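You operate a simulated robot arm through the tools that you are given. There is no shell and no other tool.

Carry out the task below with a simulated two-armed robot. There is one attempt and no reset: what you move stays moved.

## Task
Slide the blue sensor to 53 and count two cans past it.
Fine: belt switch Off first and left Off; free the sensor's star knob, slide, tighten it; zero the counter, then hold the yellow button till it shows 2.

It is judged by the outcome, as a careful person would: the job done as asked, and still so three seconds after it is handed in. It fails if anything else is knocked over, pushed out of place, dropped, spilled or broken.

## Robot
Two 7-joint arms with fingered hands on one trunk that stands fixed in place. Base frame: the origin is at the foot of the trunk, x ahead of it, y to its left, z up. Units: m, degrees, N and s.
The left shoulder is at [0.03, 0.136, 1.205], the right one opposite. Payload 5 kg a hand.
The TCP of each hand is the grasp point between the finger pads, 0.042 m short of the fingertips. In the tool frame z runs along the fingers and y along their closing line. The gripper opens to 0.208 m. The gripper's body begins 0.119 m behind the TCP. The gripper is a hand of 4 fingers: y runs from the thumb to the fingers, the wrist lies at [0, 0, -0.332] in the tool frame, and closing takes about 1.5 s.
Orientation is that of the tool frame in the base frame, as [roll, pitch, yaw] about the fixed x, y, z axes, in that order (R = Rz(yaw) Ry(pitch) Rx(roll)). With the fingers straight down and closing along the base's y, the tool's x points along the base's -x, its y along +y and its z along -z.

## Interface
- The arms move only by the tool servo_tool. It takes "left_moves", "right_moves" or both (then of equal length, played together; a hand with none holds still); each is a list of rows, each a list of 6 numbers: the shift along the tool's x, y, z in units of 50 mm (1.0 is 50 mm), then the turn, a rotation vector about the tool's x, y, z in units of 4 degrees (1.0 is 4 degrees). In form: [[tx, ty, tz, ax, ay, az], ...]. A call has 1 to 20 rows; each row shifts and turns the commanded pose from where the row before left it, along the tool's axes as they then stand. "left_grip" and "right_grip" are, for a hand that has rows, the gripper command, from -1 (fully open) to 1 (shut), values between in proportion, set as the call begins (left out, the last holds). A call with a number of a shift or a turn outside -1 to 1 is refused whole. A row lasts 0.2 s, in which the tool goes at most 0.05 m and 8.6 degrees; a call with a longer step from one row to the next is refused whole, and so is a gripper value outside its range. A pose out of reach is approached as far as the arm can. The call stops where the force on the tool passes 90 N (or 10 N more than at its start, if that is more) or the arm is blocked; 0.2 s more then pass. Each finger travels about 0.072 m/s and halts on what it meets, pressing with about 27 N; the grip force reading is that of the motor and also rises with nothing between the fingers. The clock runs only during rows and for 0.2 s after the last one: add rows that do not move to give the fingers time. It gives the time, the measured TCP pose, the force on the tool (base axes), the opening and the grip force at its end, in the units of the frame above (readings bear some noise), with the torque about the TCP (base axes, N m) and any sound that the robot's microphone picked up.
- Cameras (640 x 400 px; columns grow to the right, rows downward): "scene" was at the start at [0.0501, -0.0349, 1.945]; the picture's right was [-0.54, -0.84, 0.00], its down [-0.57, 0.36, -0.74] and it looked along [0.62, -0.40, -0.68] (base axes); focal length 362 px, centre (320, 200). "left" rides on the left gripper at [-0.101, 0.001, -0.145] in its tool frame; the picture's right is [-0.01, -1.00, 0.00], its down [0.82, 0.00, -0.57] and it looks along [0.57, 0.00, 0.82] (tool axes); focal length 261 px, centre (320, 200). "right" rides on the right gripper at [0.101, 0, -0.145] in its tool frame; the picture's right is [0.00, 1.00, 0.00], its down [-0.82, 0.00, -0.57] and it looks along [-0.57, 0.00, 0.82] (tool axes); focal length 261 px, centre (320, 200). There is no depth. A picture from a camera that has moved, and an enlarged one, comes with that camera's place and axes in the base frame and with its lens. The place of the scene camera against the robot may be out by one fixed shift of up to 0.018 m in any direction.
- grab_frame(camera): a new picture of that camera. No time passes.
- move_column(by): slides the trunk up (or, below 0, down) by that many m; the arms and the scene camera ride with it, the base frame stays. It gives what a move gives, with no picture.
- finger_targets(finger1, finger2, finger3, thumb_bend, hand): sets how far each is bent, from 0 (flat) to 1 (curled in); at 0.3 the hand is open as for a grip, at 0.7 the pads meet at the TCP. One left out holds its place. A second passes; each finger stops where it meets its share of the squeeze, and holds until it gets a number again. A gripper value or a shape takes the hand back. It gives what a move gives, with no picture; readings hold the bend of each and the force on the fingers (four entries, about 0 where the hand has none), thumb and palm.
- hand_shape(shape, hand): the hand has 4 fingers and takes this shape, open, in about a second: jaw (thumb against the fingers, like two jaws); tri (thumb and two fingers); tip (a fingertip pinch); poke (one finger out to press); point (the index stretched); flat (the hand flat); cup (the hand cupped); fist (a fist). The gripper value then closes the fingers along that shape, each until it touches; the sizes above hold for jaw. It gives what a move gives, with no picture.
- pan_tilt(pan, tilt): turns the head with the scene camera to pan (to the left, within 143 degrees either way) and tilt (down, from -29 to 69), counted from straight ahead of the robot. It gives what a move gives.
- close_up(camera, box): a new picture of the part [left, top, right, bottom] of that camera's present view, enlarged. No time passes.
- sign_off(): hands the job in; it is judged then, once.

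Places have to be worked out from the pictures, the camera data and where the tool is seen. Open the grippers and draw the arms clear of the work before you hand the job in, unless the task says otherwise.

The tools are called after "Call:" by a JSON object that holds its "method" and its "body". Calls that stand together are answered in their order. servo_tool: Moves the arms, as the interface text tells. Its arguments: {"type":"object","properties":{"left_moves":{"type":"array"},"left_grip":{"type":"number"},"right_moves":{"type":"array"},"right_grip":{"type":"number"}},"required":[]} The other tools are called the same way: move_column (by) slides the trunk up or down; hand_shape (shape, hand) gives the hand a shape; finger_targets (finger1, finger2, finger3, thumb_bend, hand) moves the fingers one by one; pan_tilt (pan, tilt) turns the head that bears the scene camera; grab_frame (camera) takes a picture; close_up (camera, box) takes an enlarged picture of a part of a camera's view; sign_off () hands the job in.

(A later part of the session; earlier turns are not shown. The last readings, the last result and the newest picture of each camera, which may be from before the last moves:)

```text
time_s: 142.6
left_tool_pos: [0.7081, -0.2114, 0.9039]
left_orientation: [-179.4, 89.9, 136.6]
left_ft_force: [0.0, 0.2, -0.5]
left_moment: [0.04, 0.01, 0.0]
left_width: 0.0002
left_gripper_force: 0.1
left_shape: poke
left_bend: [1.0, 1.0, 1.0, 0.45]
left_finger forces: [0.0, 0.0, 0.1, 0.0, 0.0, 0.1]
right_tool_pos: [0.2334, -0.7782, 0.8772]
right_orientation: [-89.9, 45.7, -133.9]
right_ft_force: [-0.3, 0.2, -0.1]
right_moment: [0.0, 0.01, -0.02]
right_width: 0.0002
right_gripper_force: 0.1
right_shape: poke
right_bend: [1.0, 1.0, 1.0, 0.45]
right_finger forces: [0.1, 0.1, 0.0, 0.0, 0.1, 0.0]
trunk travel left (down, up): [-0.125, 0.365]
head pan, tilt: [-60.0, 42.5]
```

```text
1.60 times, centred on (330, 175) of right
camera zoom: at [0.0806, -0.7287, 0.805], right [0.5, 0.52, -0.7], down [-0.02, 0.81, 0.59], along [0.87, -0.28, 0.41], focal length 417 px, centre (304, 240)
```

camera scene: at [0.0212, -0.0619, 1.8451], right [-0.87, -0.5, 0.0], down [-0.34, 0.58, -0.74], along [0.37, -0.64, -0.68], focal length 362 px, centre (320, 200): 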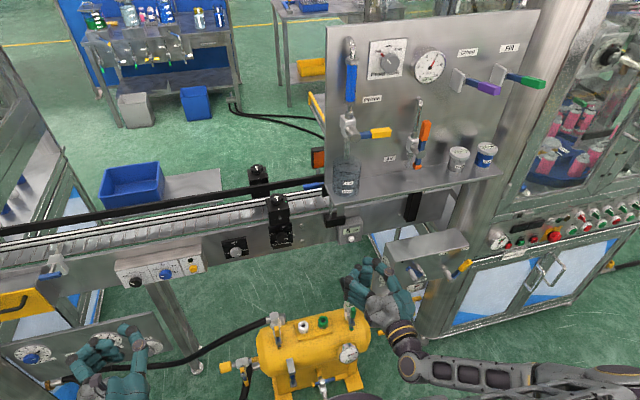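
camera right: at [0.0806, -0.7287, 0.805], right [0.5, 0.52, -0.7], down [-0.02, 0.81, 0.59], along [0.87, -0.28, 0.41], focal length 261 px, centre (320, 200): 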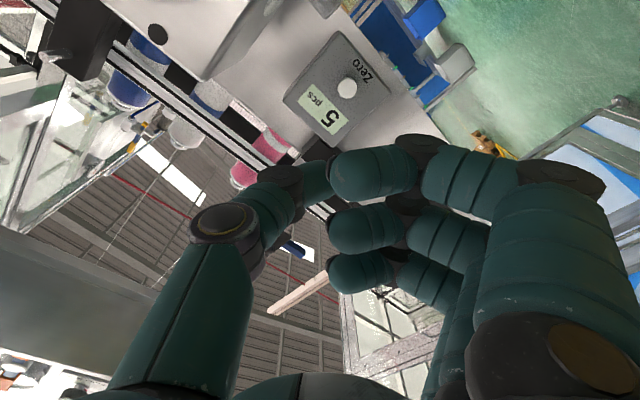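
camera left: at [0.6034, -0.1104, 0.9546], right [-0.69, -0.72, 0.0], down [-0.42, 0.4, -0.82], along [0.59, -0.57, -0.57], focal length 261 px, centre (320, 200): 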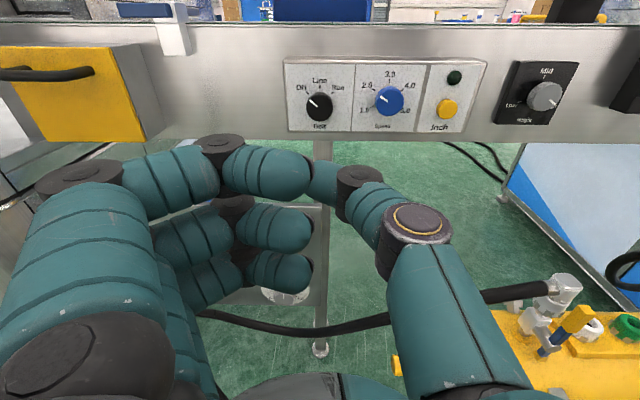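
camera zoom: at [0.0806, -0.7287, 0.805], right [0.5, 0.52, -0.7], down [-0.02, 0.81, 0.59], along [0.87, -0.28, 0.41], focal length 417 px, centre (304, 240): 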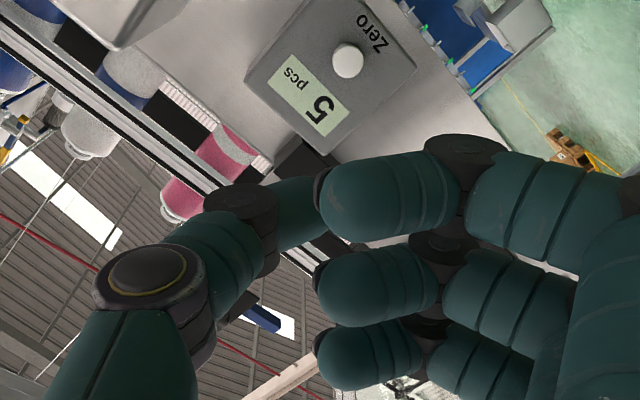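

In poke shape the thumb lies crosswise as the foremost part. I'll try the "point" shape to see whether the index gives a cleaner presser.

Call:
{"method": "hand_shape", "body": {"shape": "point", "hand": "right"}}

Call:
{"method": "grab_frame", "body": {"camera": "right"}}

Call:
{"method": "close_up", "body": {"camera": "scene", "box": [300, 200, 480, 340]}}

```text
time_s: 143.5
left_tool_pos: [0.7073, -0.2121, 0.9034]
left_orientation: [-179.5, 90.0, 136.5]
left_ft_force: [0.1, 0.0, -0.2]
left_moment: [0.0, 0.02, 0.0]
left_width: 0.0001
left_gripper_force: 0.0
left_shape: poke
left_bend: [1.0, 1.0, 1.0, 0.45]
left_finger forces: [0.1, 0.0, 0.1, 0.0, 0.0, 0.1]
right_tool_pos: [0.233, -0.7774, 0.8774]
right_orientation: [-89.9, 45.8, -133.9]
right_ft_force: [-0.4, -0.4, -0.8]
right_moment: [-0.02, -0.03, -0.04]
right_width: 0.2017
right_gripper_force: 0.0
right_shape: point
right_bend: [0.7, 1.0, 1.0, 0.93]
right_finger forces: [0.1, 0.0, 0.0, 0.0, 0.0, 0.0]
trunk travel left (down, up): [-0.125, 0.365]
head pan, tilt: [-60.0, 42.5]
```

```text
taken
camera right: at [0.0807, -0.7287, 0.805], right [0.5, 0.52, -0.69], down [-0.02, 0.81, 0.59], along [0.87, -0.28, 0.41], focal length 261 px, centre (320, 200)
```

right: 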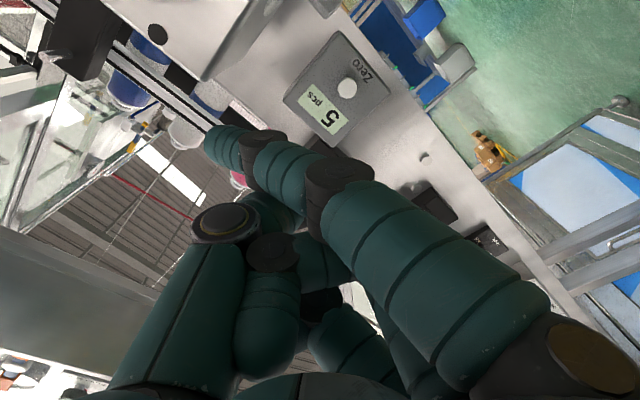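

```text
2.86 times, centred on (390, 270) of scene
camera zoom: at [0.0214, -0.0621, 1.8449], right [-0.87, -0.5, 0.0], down [-0.34, 0.58, -0.74], along [0.37, -0.64, -0.68], focal length 1035 px, centre (120, 0)
```

zoom: 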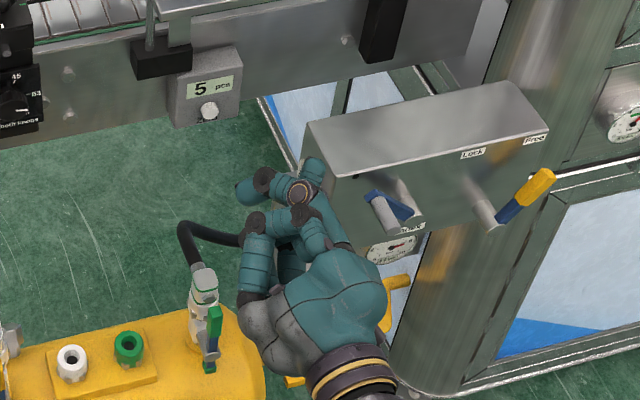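

The index points sideways in that shape, so poke (thumb crosswise, nothing else ahead of it) is better. I return to poke and align the thumb with the Zero button.

Call:
{"method": "hand_shape", "body": {"shape": "poke", "hand": "right"}}

Call:
{"method": "servo_tool", "body": {"right_moves": [[0.24, 0.32, 0, 0, 0, 0], [0.24, 0.32, 0, 0, 0, 0], [0.24, 0.32, 0, 0, 0, 0], [0, 0, 0.3, 0, 0, 0], [0, 0, 0.4, 0, 0, 0], [0, 0, 0.4, 0, 0, 0], [0, 0, 0.3, 0, 0, 0], [0, 0, 0, 0, 0, 0]]}}

Call:
{"method": "grab_frame", "body": {"camera": "right"}}

Call:
{"method": "close_up", "body": {"camera": "scene", "box": [300, 200, 480, 340]}}

```text
time_s: 144.4
left_tool_pos: [0.7087, -0.2121, 0.9045]
left_orientation: [-179.8, 89.9, 136.1]
left_ft_force: [0.4, 0.0, 0.3]
left_moment: [0.02, 0.0, 0.01]
left_width: 0.0
left_gripper_force: 0.0
left_shape: poke
left_bend: [1.0, 1.0, 1.0, 0.45]
left_finger forces: [0.0, 0.0, 0.1, 0.0, 0.0, 0.1]
right_tool_pos: [0.2337, -0.7777, 0.8763]
right_orientation: [-89.9, 45.7, -133.9]
right_ft_force: [-0.1, 0.8, -0.1]
right_moment: [0.0, -0.02, 0.01]
right_width: 0.0
right_gripper_force: 0.1
right_shape: poke
right_bend: [1.0, 1.0, 1.0, 0.45]
right_finger forces: [0.0, 0.0, 0.1, 0.1, 0.0, 0.0]
trunk travel left (down, up): [-0.125, 0.365]
head pan, tilt: [-60.0, 42.5]
```

```text
time_s: 146.2
left_tool_pos: [0.7075, -0.2109, 0.9039]
left_orientation: [-179.8, 90.0, 136.2]
left_ft_force: [-0.1, 0.2, 0.7]
left_moment: [-0.01, -0.01, 0.01]
left_width: 0.0002
left_gripper_force: 0.0
left_shape: poke
left_bend: [1.0, 1.0, 1.0, 0.45]
left_finger forces: [0.1, 0.1, 0.0, 0.1, 0.0, 0.0]
right_tool_pos: [0.2892, -0.8212, 0.8176]
right_orientation: [-89.8, 45.8, -134.0]
right_ft_force: [0.0, 0.0, -0.2]
right_moment: [0.01, -0.01, 0.01]
right_width: 0.0
right_gripper_force: 0.0
right_shape: poke
right_bend: [1.0, 1.0, 1.0, 0.45]
right_finger forces: [0.0, 0.1, 0.0, 0.0, 0.0, 0.0]
trunk travel left (down, up): [-0.125, 0.365]
head pan, tilt: [-60.0, 42.5]
```

```text
taken
camera right: at [0.1376, -0.7715, 0.7454], right [0.5, 0.52, -0.69], down [-0.02, 0.81, 0.59], along [0.87, -0.28, 0.41], focal length 261 px, centre (320, 200)
```

right: 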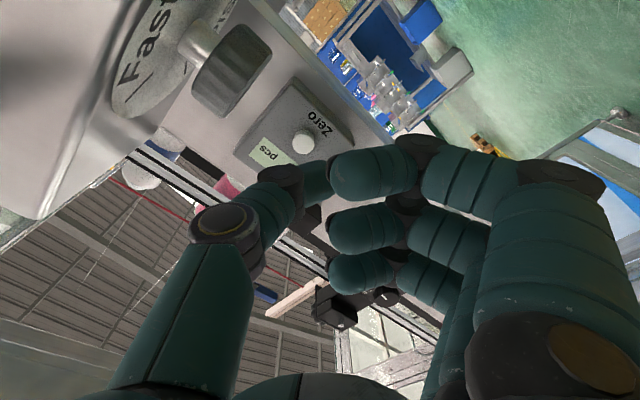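

```text
2.86 times, centred on (390, 270) of scene
camera zoom: at [0.0213, -0.0621, 1.8449], right [-0.87, -0.5, 0.0], down [-0.34, 0.58, -0.74], along [0.37, -0.64, -0.68], focal length 1035 px, centre (120, 0)
```

zoom: 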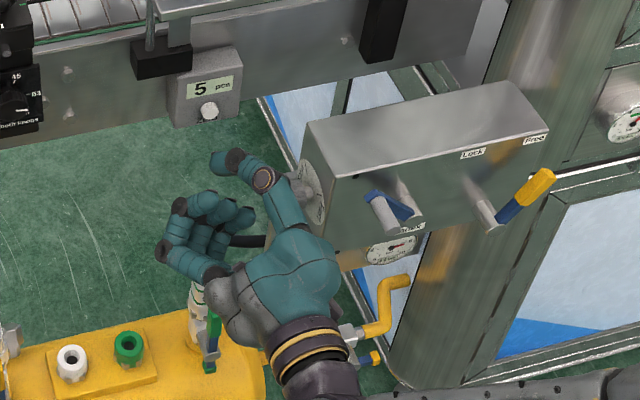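

The Zero button is aligned with the thumb (tool offset −17 mm as planned), about 5 cm ahead. I advance 46 mm slowly.

Call:
{"method": "servo_tool", "body": {"right_moves": [[0, 0, 0.25, 0, 0, 0], [0, 0, 0.25, 0, 0, 0], [0, 0, 0.22, 0, 0, 0], [0, 0, 0.2, 0, 0, 0], [0, 0, 0, 0, 0, 0]]}}

Call:
{"method": "grab_frame", "body": {"camera": "right"}}

Call:
{"method": "close_up", "body": {"camera": "scene", "box": [320, 190, 440, 280]}}

```text
time_s: 147.4
left_tool_pos: [0.7084, -0.212, 0.9033]
left_orientation: [-179.5, 89.9, 136.6]
left_ft_force: [0.4, 0.0, 0.7]
left_moment: [-0.02, 0.03, -0.02]
left_width: 0.0
left_gripper_force: 0.0
left_shape: poke
left_bend: [1.0, 1.0, 1.0, 0.45]
left_finger forces: [0.1, 0.1, 0.1, 0.1, 0.1, 0.0]
right_tool_pos: [0.3234, -0.8536, 0.8179]
right_orientation: [-89.9, 45.7, -133.9]
right_ft_force: [0.5, -0.4, 0.4]
right_moment: [0.0, 0.01, 0.02]
right_width: 0.0
right_gripper_force: 0.1
right_shape: poke
right_bend: [1.0, 1.0, 1.0, 0.45]
right_finger forces: [0.0, 0.1, 0.1, 0.0, 0.0, 0.0]
trunk travel left (down, up): [-0.125, 0.365]
head pan, tilt: [-60.0, 42.5]
```

```text
taken
camera right: at [0.1707, -0.8038, 0.7457], right [0.5, 0.52, -0.69], down [-0.02, 0.81, 0.59], along [0.87, -0.28, 0.41], focal length 261 px, centre (320, 200)
```

right: 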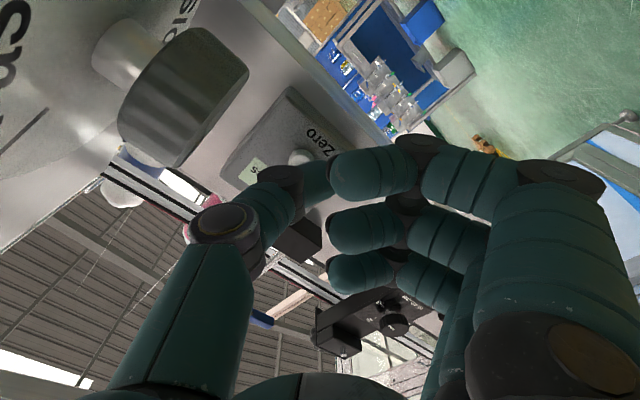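

```text
4.44 times, centred on (380, 235) of scene
camera zoom: at [0.0213, -0.0621, 1.8449], right [-0.87, -0.5, 0.0], down [-0.34, 0.58, -0.74], along [0.37, -0.64, -0.68], focal length 1610 px, centre (53, 44)
```

zoom: 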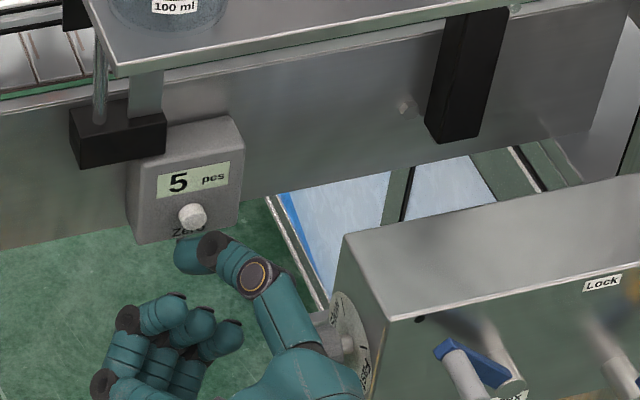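

Triangulating from both cameras, the thumb's front is still about 23 mm short of the button and well aligned. I advance 18 mm more, gently.

Call:
{"method": "servo_tool", "body": {"right_moves": [[0, 0, 0.12, 0, 0, 0], [0, 0, 0.12, 0, 0, 0], [0, 0, 0.12, 0, 0, 0], [0, 0, 0, 0, 0, 0]]}}

Call:
{"method": "close_up", "body": {"camera": "right", "box": [220, 80, 380, 220]}}

Call:
{"method": "close_up", "body": {"camera": "scene", "box": [320, 190, 440, 280]}}

```text
time_s: 148.4
left_tool_pos: [0.7076, -0.2119, 0.904]
left_orientation: [-177.3, 90.0, 138.7]
left_ft_force: [0.7, -0.2, 0.6]
left_moment: [0.01, -0.01, 0.01]
left_width: 0.0001
left_gripper_force: 0.0
left_shape: poke
left_bend: [1.0, 1.0, 1.0, 0.45]
left_finger forces: [0.1, 0.0, 0.1, 0.0, 0.1, 0.0]
right_tool_pos: [0.3374, -0.865, 0.8185]
right_orientation: [-90.1, 45.7, -134.0]
right_ft_force: [-3.8, 9.4, -2.5]
right_moment: [0.02, 0.03, 0.08]
right_width: 0.0
right_gripper_force: 0.0
right_shape: poke
right_bend: [1.0, 1.0, 1.0, 0.45]
right_finger forces: [0.0, 0.0, 0.1, 0.1, 10.3, 0.1]
trunk travel left (down, up): [-0.125, 0.365]
head pan, tilt: [-60.0, 42.5]
heard: click
```

```text
2.86 times, centred on (300, 150) of right
camera zoom: at [0.1836, -0.8153, 0.7451], right [0.5, 0.52, -0.69], down [-0.02, 0.81, 0.59], along [0.87, -0.28, 0.41], focal length 745 px, centre (377, 343)
```

zoom: 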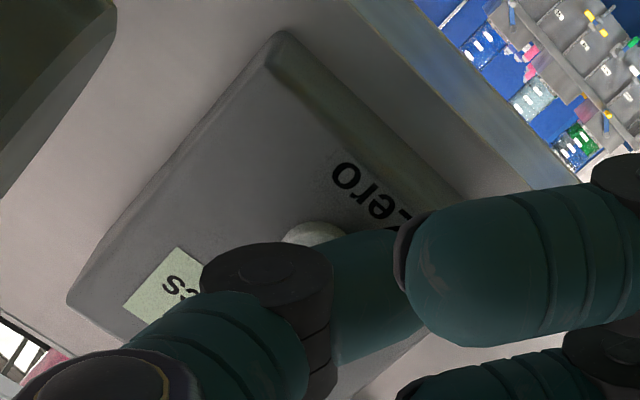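

```text
4.44 times, centred on (380, 235) of scene
camera zoom: at [0.0211, -0.0616, 1.8448], right [-0.87, -0.5, 0.0], down [-0.34, 0.58, -0.74], along [0.37, -0.64, -0.68], focal length 1610 px, centre (53, 44)
```

zoom: 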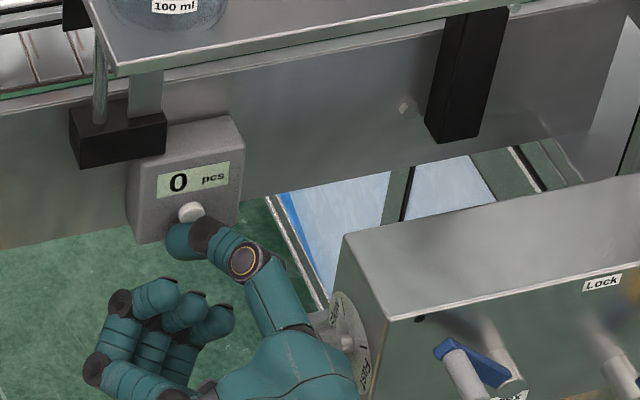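

A click was heard and the counter reads 0. I draw the right hand straight back, away from the counter.

Call:
{"method": "servo_tool", "body": {"right_moves": [[0, 0, -0.2, 0, 0, 0], [0, 0, -0.4, 0, 0, 0], [0, 0, -0.6, 0, 0, 0], [0, 0, -0.6, 0, 0, 0], [0, 0, -0.6, 0, 0, 0], [0, 0, -0.4, 0, 0, 0], [0, 0, 0, 0, 0, 0]]}}

Call:
{"method": "grab_frame", "body": {"camera": "left"}}

Call:
{"method": "grab_frame", "body": {"camera": "scene"}}

```text
time_s: 150.0
left_tool_pos: [0.7074, -0.2126, 0.9033]
left_orientation: [178.5, 89.9, 134.7]
left_ft_force: [-0.9, 0.1, 0.6]
left_moment: [0.0, 0.01, 0.02]
left_width: 0.0001
left_gripper_force: 0.1
left_shape: poke
left_bend: [1.0, 1.0, 1.0, 0.45]
left_finger forces: [0.0, 0.0, 0.0, 0.0, 0.0, 0.0]
right_tool_pos: [0.2339, -0.7686, 0.8179]
right_orientation: [-89.9, 45.8, -133.8]
right_ft_force: [-0.3, 0.3, -0.3]
right_moment: [-0.01, 0.02, 0.0]
right_width: 0.0
right_gripper_force: 0.1
right_shape: poke
right_bend: [1.0, 1.0, 1.0, 0.45]
right_finger forces: [0.0, 0.0, 0.0, 0.1, 0.0, 0.1]
trunk travel left (down, up): [-0.125, 0.365]
head pan, tilt: [-60.0, 42.5]
```

```text
taken
camera left: at [0.6039, -0.1107, 1.0044], right [-0.69, -0.72, 0.0], down [-0.42, 0.4, -0.82], along [0.59, -0.57, -0.57], focal length 261 px, centre (320, 200)
```

left: 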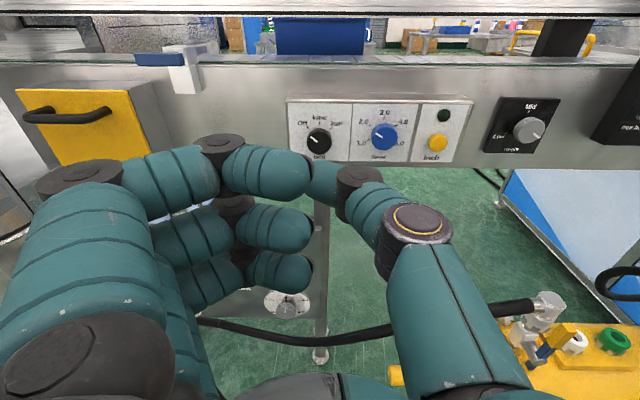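

```text
taken
camera scene: at [0.0215, -0.0623, 1.8448], right [-0.87, -0.5, 0.0], down [-0.34, 0.59, -0.74], along [0.37, -0.64, -0.68], focal length 362 px, centre (320, 200)
```

scene: 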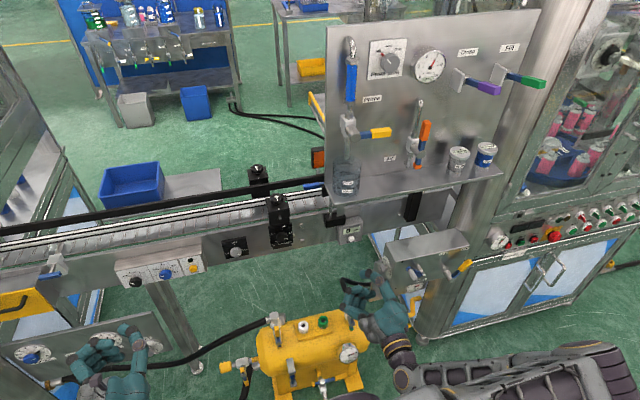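

The counter stays at 0 and the hand is away. Now the left hand: I zoom in on the yellow Inch button to locate it precisely.

Call:
{"method": "close_up", "body": {"camera": "left", "box": [280, 80, 520, 230]}}

Call:
{"method": "close_up", "body": {"camera": "scene", "box": [310, 180, 430, 270]}}

```text
2.67 times, centred on (400, 155) of left
camera zoom: at [0.6039, -0.1107, 1.0044], right [-0.69, -0.72, 0.0], down [-0.42, 0.4, -0.82], along [0.59, -0.57, -0.57], focal length 695 px, centre (107, 320)
```

zoom: 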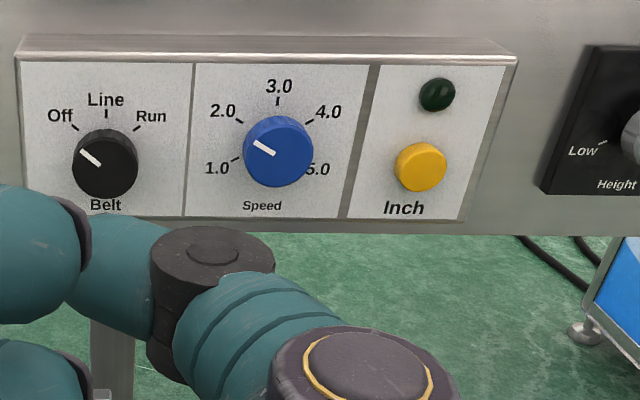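

```text
4.44 times, centred on (370, 225) of scene
camera zoom: at [0.0215, -0.0623, 1.8448], right [-0.87, -0.5, 0.0], down [-0.34, 0.59, -0.74], along [0.37, -0.64, -0.68], focal length 1610 px, centre (98, 89)
```

zoom: 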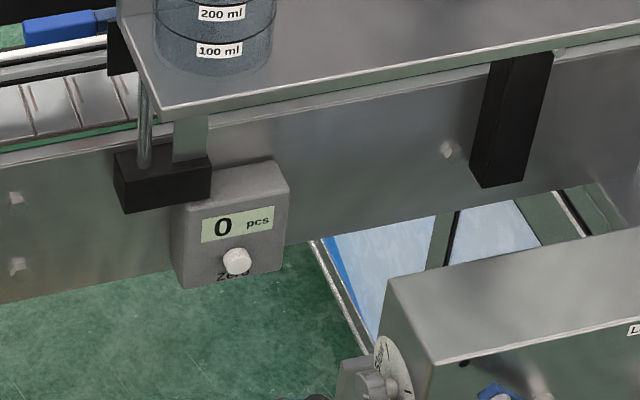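

The Inch button is at n≈0.890, c≈0.158, z≈0.848. With the hand level its curled fingers would bump the blue Speed knob, so I first roll the left hand 60° counter-clockwise here in free space.

Call:
{"method": "servo_tool", "body": {"left_moves": [[0, 0, 0, 0, 0, -1], [0, 0, 0, 0, 0, -1], [0, 0, 0, 0, 0, -1], [0, 0, 0, 0, 0, -1], [0, 0, 0, 0, 0, -1], [0, 0, 0, 0, 0, -1], [0, 0, 0, 0, 0, -1], [0, 0, 0, 0, 0, -1], [0, 0, 0, 0, 0, -1], [0, 0, 0, 0, 0, -1], [0, 0, 0, 0, 0, -1], [0, 0, 0, 0, 0, -1], [0, 0, 0, 0, 0, -1], [0, 0, 0, 0, 0, -1], [0, 0, 0, 0, 0, -1], [0, 0, 0, 0, 0, 0]]}}

Call:
{"method": "grab_frame", "body": {"camera": "left"}}

```text
time_s: 153.4
left_tool_pos: [0.7073, -0.2116, 0.9041]
left_orientation: [-90.0, 29.9, -133.9]
left_ft_force: [-0.8, 0.8, -0.4]
left_moment: [0.0, 0.02, -0.01]
left_width: 0.0
left_gripper_force: 0.0
left_shape: poke
left_bend: [1.0, 1.0, 1.0, 0.45]
left_finger forces: [0.1, 0.0, 0.1, 0.0, 0.0, 0.0]
right_tool_pos: [0.2342, -0.7689, 0.8176]
right_orientation: [-89.9, 45.7, -133.9]
right_ft_force: [-0.9, -0.3, -0.4]
right_moment: [0.03, -0.02, 0.03]
right_width: 0.0001
right_gripper_force: 0.1
right_shape: poke
right_bend: [1.0, 1.0, 1.0, 0.45]
right_finger forces: [0.0, 0.0, 0.0, 0.0, 0.0, 0.0]
trunk travel left (down, up): [-0.125, 0.365]
head pan, tilt: [-60.0, 42.5]
```

```text
taken
camera left: at [0.6634, -0.0478, 0.9537], right [-0.34, -0.36, 0.87], down [-0.91, -0.12, -0.41], along [0.25, -0.93, -0.28], focal length 261 px, centre (320, 200)
```

left: 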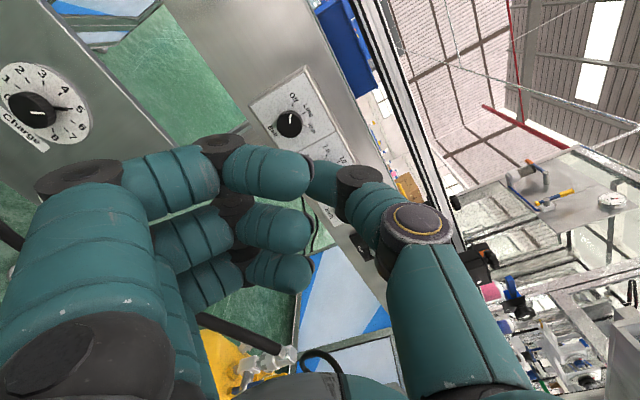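

60° works. I now move the hand sideways and down to line the thumb up with the Inch button, still 20 cm away.

Call:
{"method": "servo_tool", "body": {"left_moves": [[0.615, -0.099, 0, 0, 0, 0], [0.615, -0.099, 0, 0, 0, 0], [0.615, -0.099, 0, 0, 0, 0], [0.615, -0.099, 0, 0, 0, 0], [0.615, -0.099, 0, 0, 0, 0], [0.615, -0.099, 0, 0, 0, 0], [0, 0, 0.5, 0, 0, 0], [0, 0, 0.5, 0, 0, 0], [0, 0, 0.4, 0, 0, 0], [0, 0, 0, 0, 0, 0]]}}

Call:
{"method": "grab_frame", "body": {"camera": "left"}}

Call:
{"method": "pan_tilt", "body": {"pan": -48, "tilt": 42.5}}

Call:
{"method": "grab_frame", "body": {"camera": "scene"}}

```text
time_s: 155.6
left_tool_pos: [0.6364, -0.3857, 0.8378]
left_orientation: [-90.2, 29.9, -134.0]
left_ft_force: [0.0, 0.5, 0.0]
left_moment: [0.0, -0.01, -0.02]
left_width: 0.0
left_gripper_force: 0.1
left_shape: poke
left_bend: [1.0, 1.0, 1.0, 0.45]
left_finger forces: [0.0, 0.0, 0.0, 0.0, 0.0, 0.0]
right_tool_pos: [0.2335, -0.7683, 0.8197]
right_orientation: [-89.9, 45.7, -133.9]
right_ft_force: [0.4, 0.0, -0.8]
right_moment: [-0.03, -0.03, 0.01]
right_width: 0.0
right_gripper_force: 0.0
right_shape: poke
right_bend: [1.0, 1.0, 1.0, 0.45]
right_finger forces: [0.0, 0.0, 0.0, 0.0, 0.1, 0.0]
trunk travel left (down, up): [-0.125, 0.365]
head pan, tilt: [-60.0, 42.5]
```

```text
taken
camera left: at [0.5926, -0.222, 0.8867], right [-0.34, -0.36, 0.87], down [-0.91, -0.12, -0.41], along [0.25, -0.93, -0.28], focal length 261 px, centre (320, 200)
```

left: 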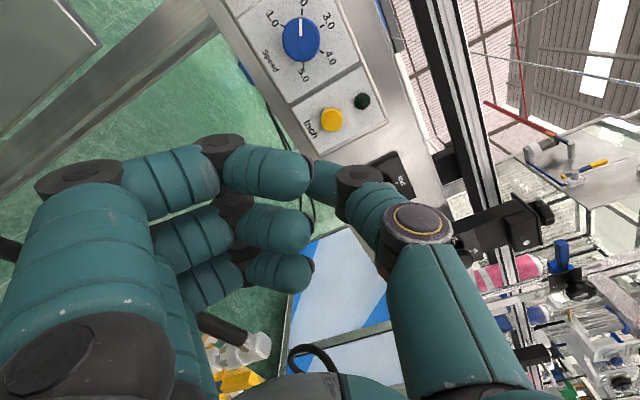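

```text
time_s: 156.4
left_tool_pos: [0.6366, -0.3854, 0.8371]
left_orientation: [-90.1, 30.1, -134.0]
left_ft_force: [-0.5, -0.2, 0.0]
left_moment: [0.0, 0.01, 0.01]
left_width: 0.0001
left_gripper_force: 0.0
left_shape: poke
left_bend: [1.0, 1.0, 1.0, 0.45]
left_finger forces: [0.0, 0.0, 0.0, 0.0, 0.1, 0.0]
right_tool_pos: [0.2344, -0.7686, 0.8179]
right_orientation: [-89.8, 45.6, -133.8]
right_ft_force: [-0.3, 0.3, 0.1]
right_moment: [-0.03, -0.03, 0.0]
right_width: 0.0
right_gripper_force: 0.1
right_shape: poke
right_bend: [1.0, 1.0, 1.0, 0.45]
right_finger forces: [0.0, 0.1, 0.1, 0.1, 0.1, 0.1]
trunk travel left (down, up): [-0.125, 0.365]
head pan, tilt: [-48.0, 42.5]
```

```text
taken
camera scene: at [0.0354, -0.052, 1.8449], right [-0.74, -0.67, 0.0], down [-0.45, 0.5, -0.74], along [0.49, -0.55, -0.68], focal length 362 px, centre (320, 200)
```

scene: 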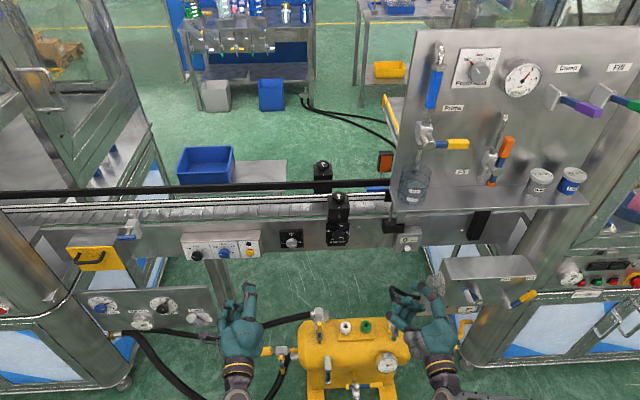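

Both the button and the counter are in the head's view, and the thumb lines up with the button (offset −3/−13 mm as intended). I advance 110 mm and check before contact.

Call:
{"method": "servo_tool", "body": {"left_moves": [[0, 0, 0.5, 0, 0, 0], [0, 0, 0.5, 0, 0, 0], [0, 0, 0.5, 0, 0, 0], [0, 0, 0.4, 0, 0, 0], [0, 0, 0.3, 0, 0, 0], [0, 0, 0, 0, 0, 0]]}}

Call:
{"method": "grab_frame", "body": {"camera": "left"}}

Call:
{"method": "close_up", "body": {"camera": "scene", "box": [160, 210, 320, 310]}}

Call:
{"method": "close_up", "body": {"camera": "scene", "box": [360, 180, 480, 255]}}

```text
time_s: 157.8
left_tool_pos: [0.7168, -0.4618, 0.8386]
left_orientation: [-90.1, 30.0, -134.0]
left_ft_force: [-0.1, 1.0, -0.5]
left_moment: [0.0, -0.01, 0.0]
left_width: 0.0
left_gripper_force: 0.0
left_shape: poke
left_bend: [1.0, 1.0, 1.0, 0.45]
left_finger forces: [0.0, 0.0, 0.0, 0.0, 0.0, 0.0]
right_tool_pos: [0.2335, -0.7677, 0.8179]
right_orientation: [-89.9, 45.7, -133.8]
right_ft_force: [0.3, 0.0, 0.0]
right_moment: [-0.01, -0.03, 0.02]
right_width: 0.0
right_gripper_force: 0.0
right_shape: poke
right_bend: [1.0, 1.0, 1.0, 0.45]
right_finger forces: [0.0, 0.0, 0.0, 0.0, 0.0, 0.0]
trunk travel left (down, up): [-0.125, 0.365]
head pan, tilt: [-48.0, 42.5]
```

```text
taken
camera left: at [0.6727, -0.298, 0.8881], right [-0.34, -0.36, 0.87], down [-0.91, -0.12, -0.41], along [0.25, -0.93, -0.28], focal length 261 px, centre (320, 200)
```

left: 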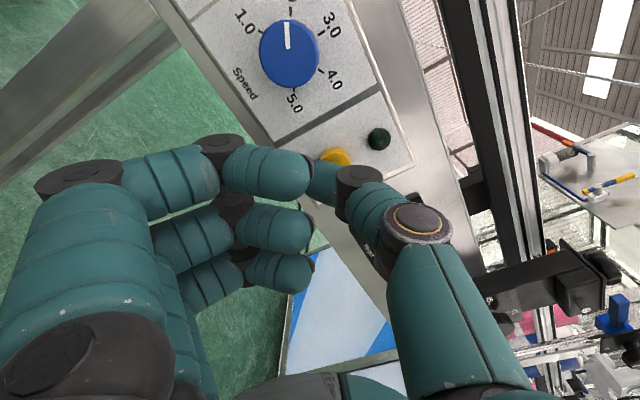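

```text
4.00 times, centred on (240, 260) of scene
camera zoom: at [0.0354, -0.0519, 1.8449], right [-0.74, -0.67, 0.0], down [-0.45, 0.5, -0.74], along [0.49, -0.55, -0.68], focal length 1449 px, centre (640, -40)
```

zoom: 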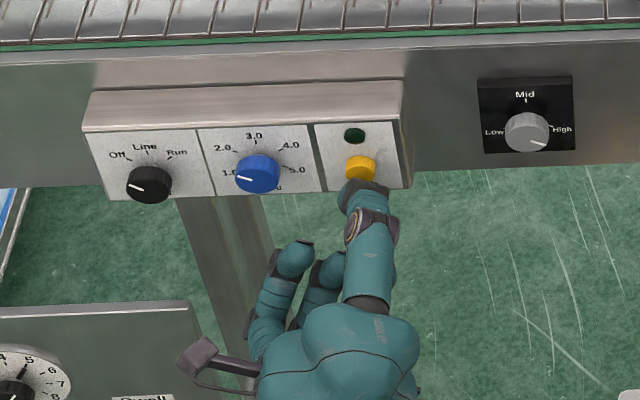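

```text
5.33 times, centred on (420, 218) of scene
camera zoom: at [0.0354, -0.0519, 1.8449], right [-0.74, -0.67, 0.0], down [-0.45, 0.5, -0.74], along [0.49, -0.55, -0.68], focal length 1932 px, centre (-213, 107)
```

zoom: 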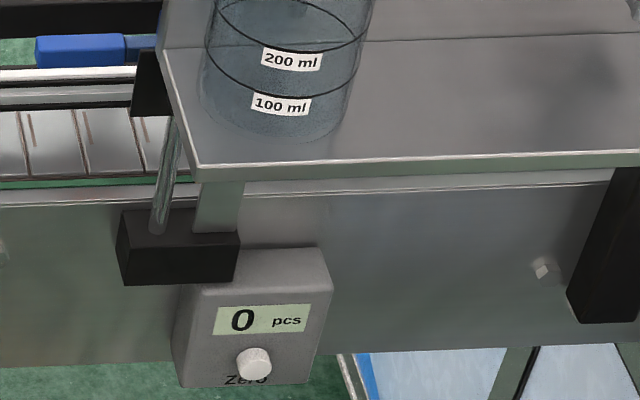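

Thumb is right in front of the yellow button, fingers clear of the Speed knob; counter reads 0. I close the last gap with an 8 mm step.

Call:
{"method": "servo_tool", "body": {"left_moves": [[0, 0, 0.1, 0, 0, 0], [0, 0, 0.06, 0, 0, 0]]}}

Call:
{"method": "close_up", "body": {"camera": "scene", "box": [360, 180, 480, 255]}}

Call:
{"method": "close_up", "body": {"camera": "scene", "box": [200, 210, 300, 272]}}

```text
time_s: 158.4
left_tool_pos: [0.7223, -0.4678, 0.8384]
left_orientation: [-90.1, 30.0, -134.0]
left_ft_force: [-2.2, 4.0, -1.5]
left_moment: [-0.02, -0.01, 0.08]
left_width: 0.0
left_gripper_force: 0.0
left_shape: poke
left_bend: [1.0, 1.0, 1.0, 0.45]
left_finger forces: [0.0, 0.1, 0.1, 0.1, 4.9, 0.1]
right_tool_pos: [0.2338, -0.7685, 0.8192]
right_orientation: [-90.0, 45.7, -133.9]
right_ft_force: [0.2, -0.1, 0.5]
right_moment: [0.03, 0.01, 0.01]
right_width: 0.0
right_gripper_force: 0.0
right_shape: poke
right_bend: [1.0, 1.0, 1.0, 0.45]
right_finger forces: [0.0, 0.1, 0.1, 0.1, 0.1, 0.1]
trunk travel left (down, up): [-0.125, 0.365]
head pan, tilt: [-48.0, 42.5]
heard: click
```

```text
5.33 times, centred on (420, 218) of scene
camera zoom: at [0.0351, -0.0515, 1.8449], right [-0.74, -0.67, 0.0], down [-0.45, 0.5, -0.74], along [0.49, -0.55, -0.68], focal length 1932 px, centre (-213, 107)
```

zoom: 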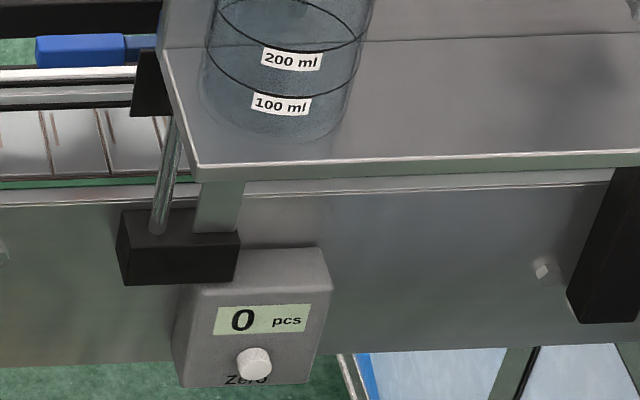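

```text
6.40 times, centred on (250, 241) of scene
camera zoom: at [0.0351, -0.0515, 1.8449], right [-0.74, -0.67, 0.0], down [-0.45, 0.5, -0.74], along [0.49, -0.55, -0.68], focal length 2318 px, centre (768, -62)
```

zoom: 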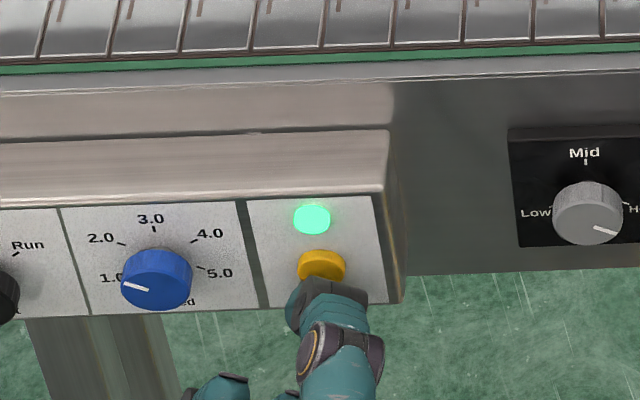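

A click, and the green lamp lights: the belt is inching. I press 1 mm deeper and hold, polling the counter.

Call:
{"method": "servo_tool", "body": {"left_moves": [[0, 0, 0.03, 0, 0, 0], [0, 0, 0, 0, 0, 0]]}}

Call:
{"method": "close_up", "body": {"camera": "scene", "box": [340, 170, 480, 257]}}

Call:
{"method": "close_up", "body": {"camera": "left", "box": [440, 240, 640, 400]}}

```text
time_s: 159.0
left_tool_pos: [0.7208, -0.4674, 0.8373]
left_orientation: [-90.1, 30.1, -134.0]
left_ft_force: [-10.7, 16.0, -0.3]
left_moment: [0.01, -0.01, 0.15]
left_width: 0.0004
left_gripper_force: 0.1
left_shape: poke
left_bend: [1.0, 1.0, 1.0, 0.45]
left_finger forces: [0.0, 0.1, 0.0, 0.0, 18.6, 0.0]
right_tool_pos: [0.2332, -0.7684, 0.8197]
right_orientation: [-89.9, 45.7, -133.9]
right_ft_force: [0.0, 0.3, -0.2]
right_moment: [-0.01, 0.0, 0.05]
right_width: 0.0
right_gripper_force: 0.1
right_shape: poke
right_bend: [1.0, 1.0, 1.0, 0.45]
right_finger forces: [0.0, 0.0, 0.0, 0.0, 0.0, 0.1]
trunk travel left (down, up): [-0.125, 0.365]
head pan, tilt: [-48.0, 42.5]
```

```text
4.57 times, centred on (410, 214) of scene
camera zoom: at [0.0345, -0.0506, 1.8449], right [-0.74, -0.67, 0.0], down [-0.45, 0.5, -0.74], along [0.49, -0.55, -0.68], focal length 1656 px, centre (-91, 138)
```

zoom: 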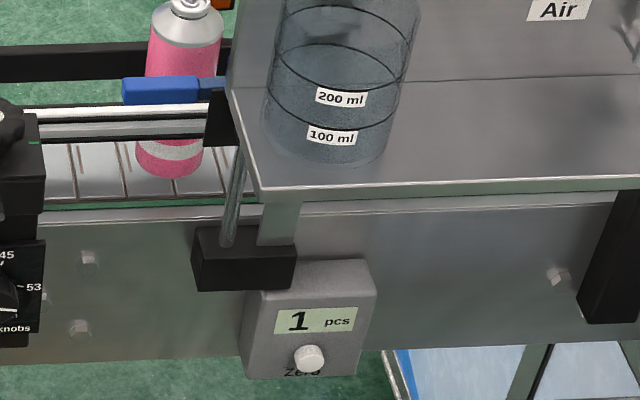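

```text
2.50 times, centred on (540, 320) of left
camera zoom: at [0.6785, -0.3039, 0.8877], right [-0.34, -0.36, 0.87], down [-0.91, -0.12, -0.41], along [0.25, -0.93, -0.28], focal length 652 px, centre (-230, -100)
```

zoom: 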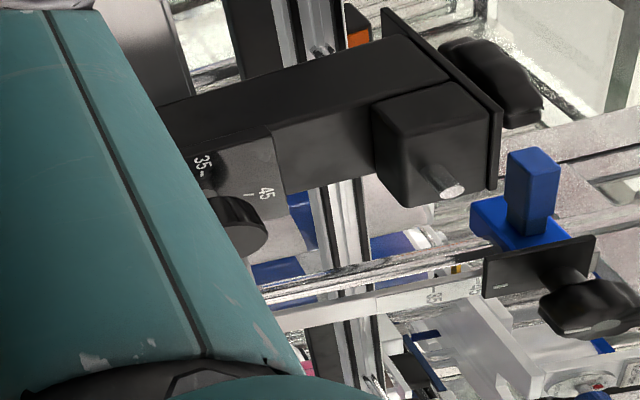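

Already 1: the pink can has passed. The belt moves briskly, so I hold for one more short step only and check.

Call:
{"method": "servo_tool", "body": {"left_moves": [[0, 0, 0, 0, 0, 0]]}}

Call:
{"method": "close_up", "body": {"camera": "scene", "box": [340, 170, 480, 257]}}

```text
time_s: 159.4
left_tool_pos: [0.7222, -0.467, 0.8386]
left_orientation: [-90.0, 29.9, -133.9]
left_ft_force: [-11.8, 17.5, -0.6]
left_moment: [0.03, 0.03, 0.25]
left_width: 0.0001
left_gripper_force: 0.1
left_shape: poke
left_bend: [1.0, 1.0, 1.0, 0.45]
left_finger forces: [0.1, 0.0, 0.0, 0.1, 21.6, 0.0]
right_tool_pos: [0.2345, -0.7674, 0.8182]
right_orientation: [-89.8, 45.6, -133.9]
right_ft_force: [-0.1, -1.1, 0.8]
right_moment: [0.02, 0.02, -0.01]
right_width: 0.0
right_gripper_force: 0.1
right_shape: poke
right_bend: [1.0, 1.0, 1.0, 0.45]
right_finger forces: [0.0, 0.0, 0.1, 0.0, 0.0, 0.1]
trunk travel left (down, up): [-0.125, 0.365]
head pan, tilt: [-48.0, 42.5]
```

```text
4.57 times, centred on (410, 214) of scene
camera zoom: at [0.0345, -0.0505, 1.8449], right [-0.74, -0.67, 0.0], down [-0.45, 0.5, -0.74], along [0.49, -0.55, -0.68], focal length 1656 px, centre (-91, 138)
```

zoom: 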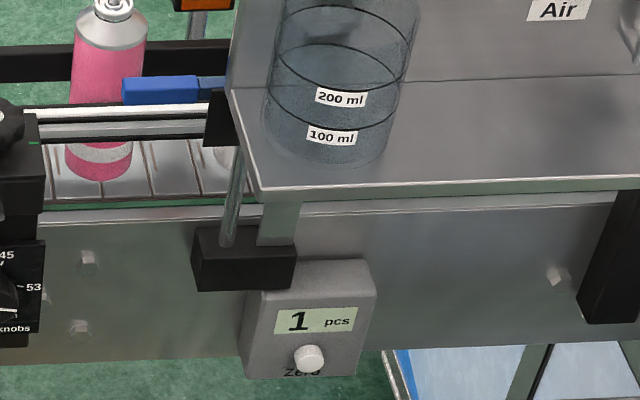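

Still 1, with the white can just entering the beam. One more short hold.

Call:
{"method": "servo_tool", "body": {"left_moves": [[0, 0, 0, 0, 0, 0]]}}

Call:
{"method": "close_up", "body": {"camera": "scene", "box": [340, 170, 480, 257]}}

```text
time_s: 159.8
left_tool_pos: [0.7215, -0.467, 0.8367]
left_orientation: [-90.2, 29.9, -134.0]
left_ft_force: [-13.0, 20.1, -1.8]
left_moment: [0.06, 0.04, 0.23]
left_width: 0.0001
left_gripper_force: 0.1
left_shape: poke
left_bend: [1.0, 1.0, 1.0, 0.45]
left_finger forces: [0.0, 0.0, 0.0, 0.1, 23.9, 0.1]
right_tool_pos: [0.2341, -0.7676, 0.8191]
right_orientation: [-89.8, 45.7, -133.9]
right_ft_force: [0.1, 0.0, -0.8]
right_moment: [-0.02, 0.04, 0.0]
right_width: 0.0
right_gripper_force: 0.0
right_shape: poke
right_bend: [1.0, 1.0, 1.0, 0.45]
right_finger forces: [0.0, 0.0, 0.1, 0.0, 0.0, 0.0]
trunk travel left (down, up): [-0.125, 0.365]
head pan, tilt: [-48.0, 42.5]
```

```text
4.57 times, centred on (410, 214) of scene
camera zoom: at [0.0345, -0.0505, 1.8449], right [-0.74, -0.67, 0.0], down [-0.45, 0.5, -0.74], along [0.49, -0.55, -0.68], focal length 1656 px, centre (-91, 138)
```

zoom: 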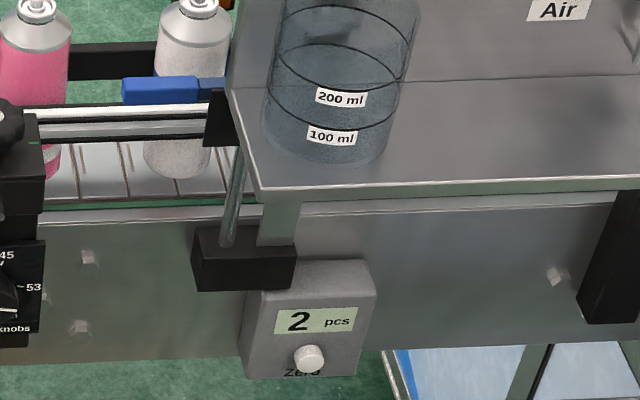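

The counter shows 2. I release the button at once by pulling the left hand straight back.

Call:
{"method": "servo_tool", "body": {"left_moves": [[0, 0, -0.8, 0, 0, 0], [0, 0, -0.8, 0, 0, 0]]}}

Call:
{"method": "close_up", "body": {"camera": "scene", "box": [340, 170, 480, 257]}}

Call:
{"method": "close_up", "body": {"camera": "scene", "box": [160, 210, 320, 310]}}

```text
time_s: 160.4
left_tool_pos: [0.6644, -0.4139, 0.8371]
left_orientation: [-90.1, 30.0, -134.1]
left_ft_force: [-0.5, 0.1, 0.7]
left_moment: [0.0, 0.07, -0.03]
left_width: 0.0
left_gripper_force: 0.1
left_shape: poke
left_bend: [1.0, 1.0, 1.0, 0.45]
left_finger forces: [0.0, 0.0, 0.0, 0.0, 0.0, 0.0]
right_tool_pos: [0.2346, -0.7694, 0.8193]
right_orientation: [-89.9, 45.7, -134.0]
right_ft_force: [0.2, -0.6, 0.4]
right_moment: [0.01, 0.0, 0.02]
right_width: 0.0
right_gripper_force: 0.0
right_shape: poke
right_bend: [1.0, 1.0, 1.0, 0.45]
right_finger forces: [0.1, 0.1, 0.1, 0.1, 0.0, 0.1]
trunk travel left (down, up): [-0.125, 0.365]
head pan, tilt: [-48.0, 42.5]
```

```text
4.57 times, centred on (410, 214) of scene
camera zoom: at [0.0354, -0.0518, 1.8449], right [-0.74, -0.67, 0.0], down [-0.45, 0.5, -0.74], along [0.49, -0.55, -0.68], focal length 1656 px, centre (-91, 138)
```

zoom: 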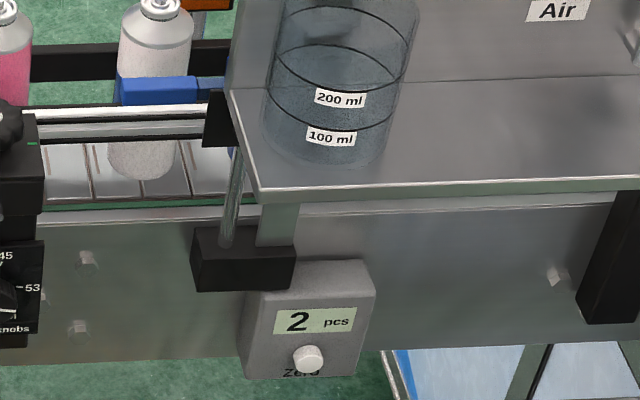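

```text
4.00 times, centred on (240, 260) of scene
camera zoom: at [0.0354, -0.0518, 1.8449], right [-0.74, -0.67, 0.0], down [-0.45, 0.5, -0.74], along [0.49, -0.55, -0.68], focal length 1449 px, centre (640, -40)
```

zoom: 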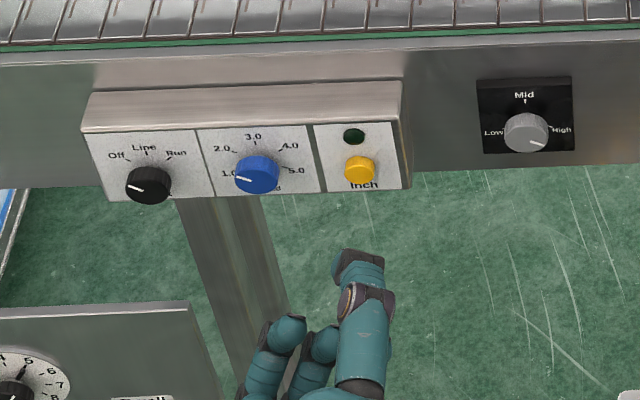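

Lamp off, belt stopped, counter at 2, Belt switch still at Off. Now I draw both hands back from the work.

Call:
{"method": "servo_tool", "body": {"left_moves": [[0, 0, -0.6, 0, 0, 0], [0, 0, -0.6, 0, 0, 0], [0, 0, -0.6, 0, 0, 0], [0, 0, -0.6, 0, 0, 0], [0, 0, 0, 0, 0, 0]], "right_moves": [[0, 0, -0.2, 0, 0, 0], [0, 0, -0.2, 0, 0, 0], [0, 0, -0.2, 0, 0, 0], [0, 0, -0.2, 0, 0, 0], [0, 0, 0, 0, 0, 0]]}}

Call:
{"method": "grab_frame", "body": {"camera": "scene"}}

Call:
{"method": "grab_frame", "body": {"camera": "right"}}

Call:
{"method": "grab_frame", "body": {"camera": "left"}}

```text
time_s: 161.6
left_tool_pos: [0.5799, -0.3299, 0.837]
left_orientation: [-90.1, 30.0, -134.0]
left_ft_force: [0.3, -1.1, -0.2]
left_moment: [0.0, -0.01, 0.02]
left_width: 0.0001
left_gripper_force: 0.0
left_shape: poke
left_bend: [1.0, 1.0, 1.0, 0.45]
left_finger forces: [0.1, 0.0, 0.1, 0.0, 0.0, 0.0]
right_tool_pos: [0.2056, -0.7394, 0.8175]
right_orientation: [-89.9, 45.8, -133.8]
right_ft_force: [-0.2, -0.9, -0.1]
right_moment: [0.02, 0.02, 0.02]
right_width: 0.0002
right_gripper_force: 0.1
right_shape: poke
right_bend: [1.0, 1.0, 1.0, 0.45]
right_finger forces: [0.0, 0.0, 0.0, 0.0, 0.2, 0.1]
trunk travel left (down, up): [-0.125, 0.365]
head pan, tilt: [-48.0, 42.5]
```

```text
taken
camera scene: at [0.0356, -0.0522, 1.8448], right [-0.74, -0.67, 0.0], down [-0.45, 0.5, -0.74], along [0.49, -0.55, -0.68], focal length 362 px, centre (320, 200)
```

scene: 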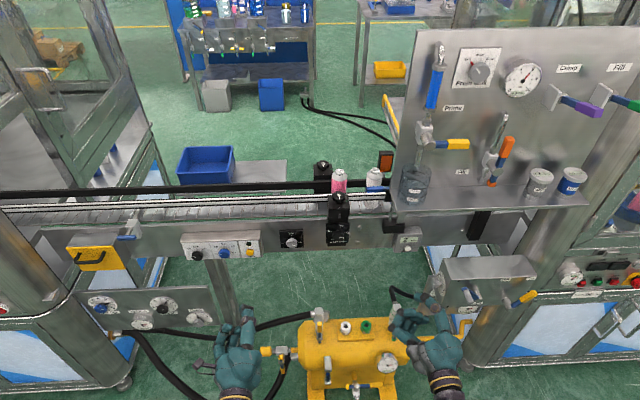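

```text
taken
camera right: at [0.053, -0.69, 0.7451], right [0.5, 0.52, -0.69], down [-0.02, 0.81, 0.59], along [0.87, -0.28, 0.41], focal length 261 px, centre (320, 200)
```

right: 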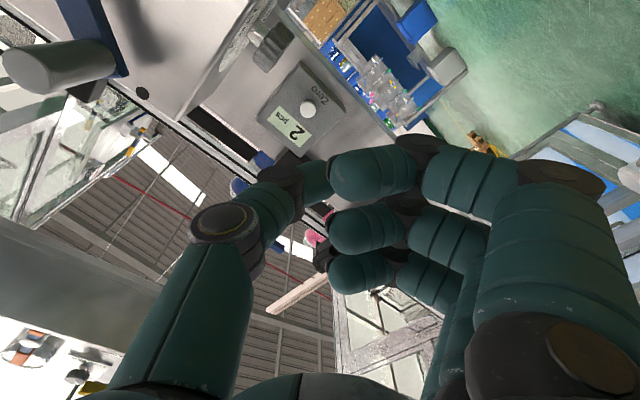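

```text
taken
camera left: at [0.5355, -0.1654, 0.8869], right [-0.34, -0.36, 0.87], down [-0.91, -0.12, -0.41], along [0.25, -0.93, -0.29], focal length 261 px, centre (320, 200)
```

left: 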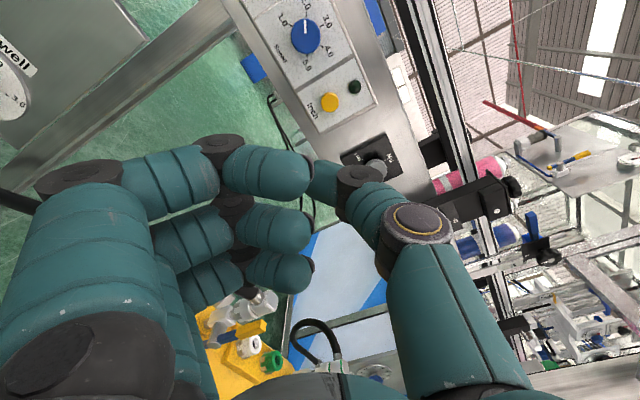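

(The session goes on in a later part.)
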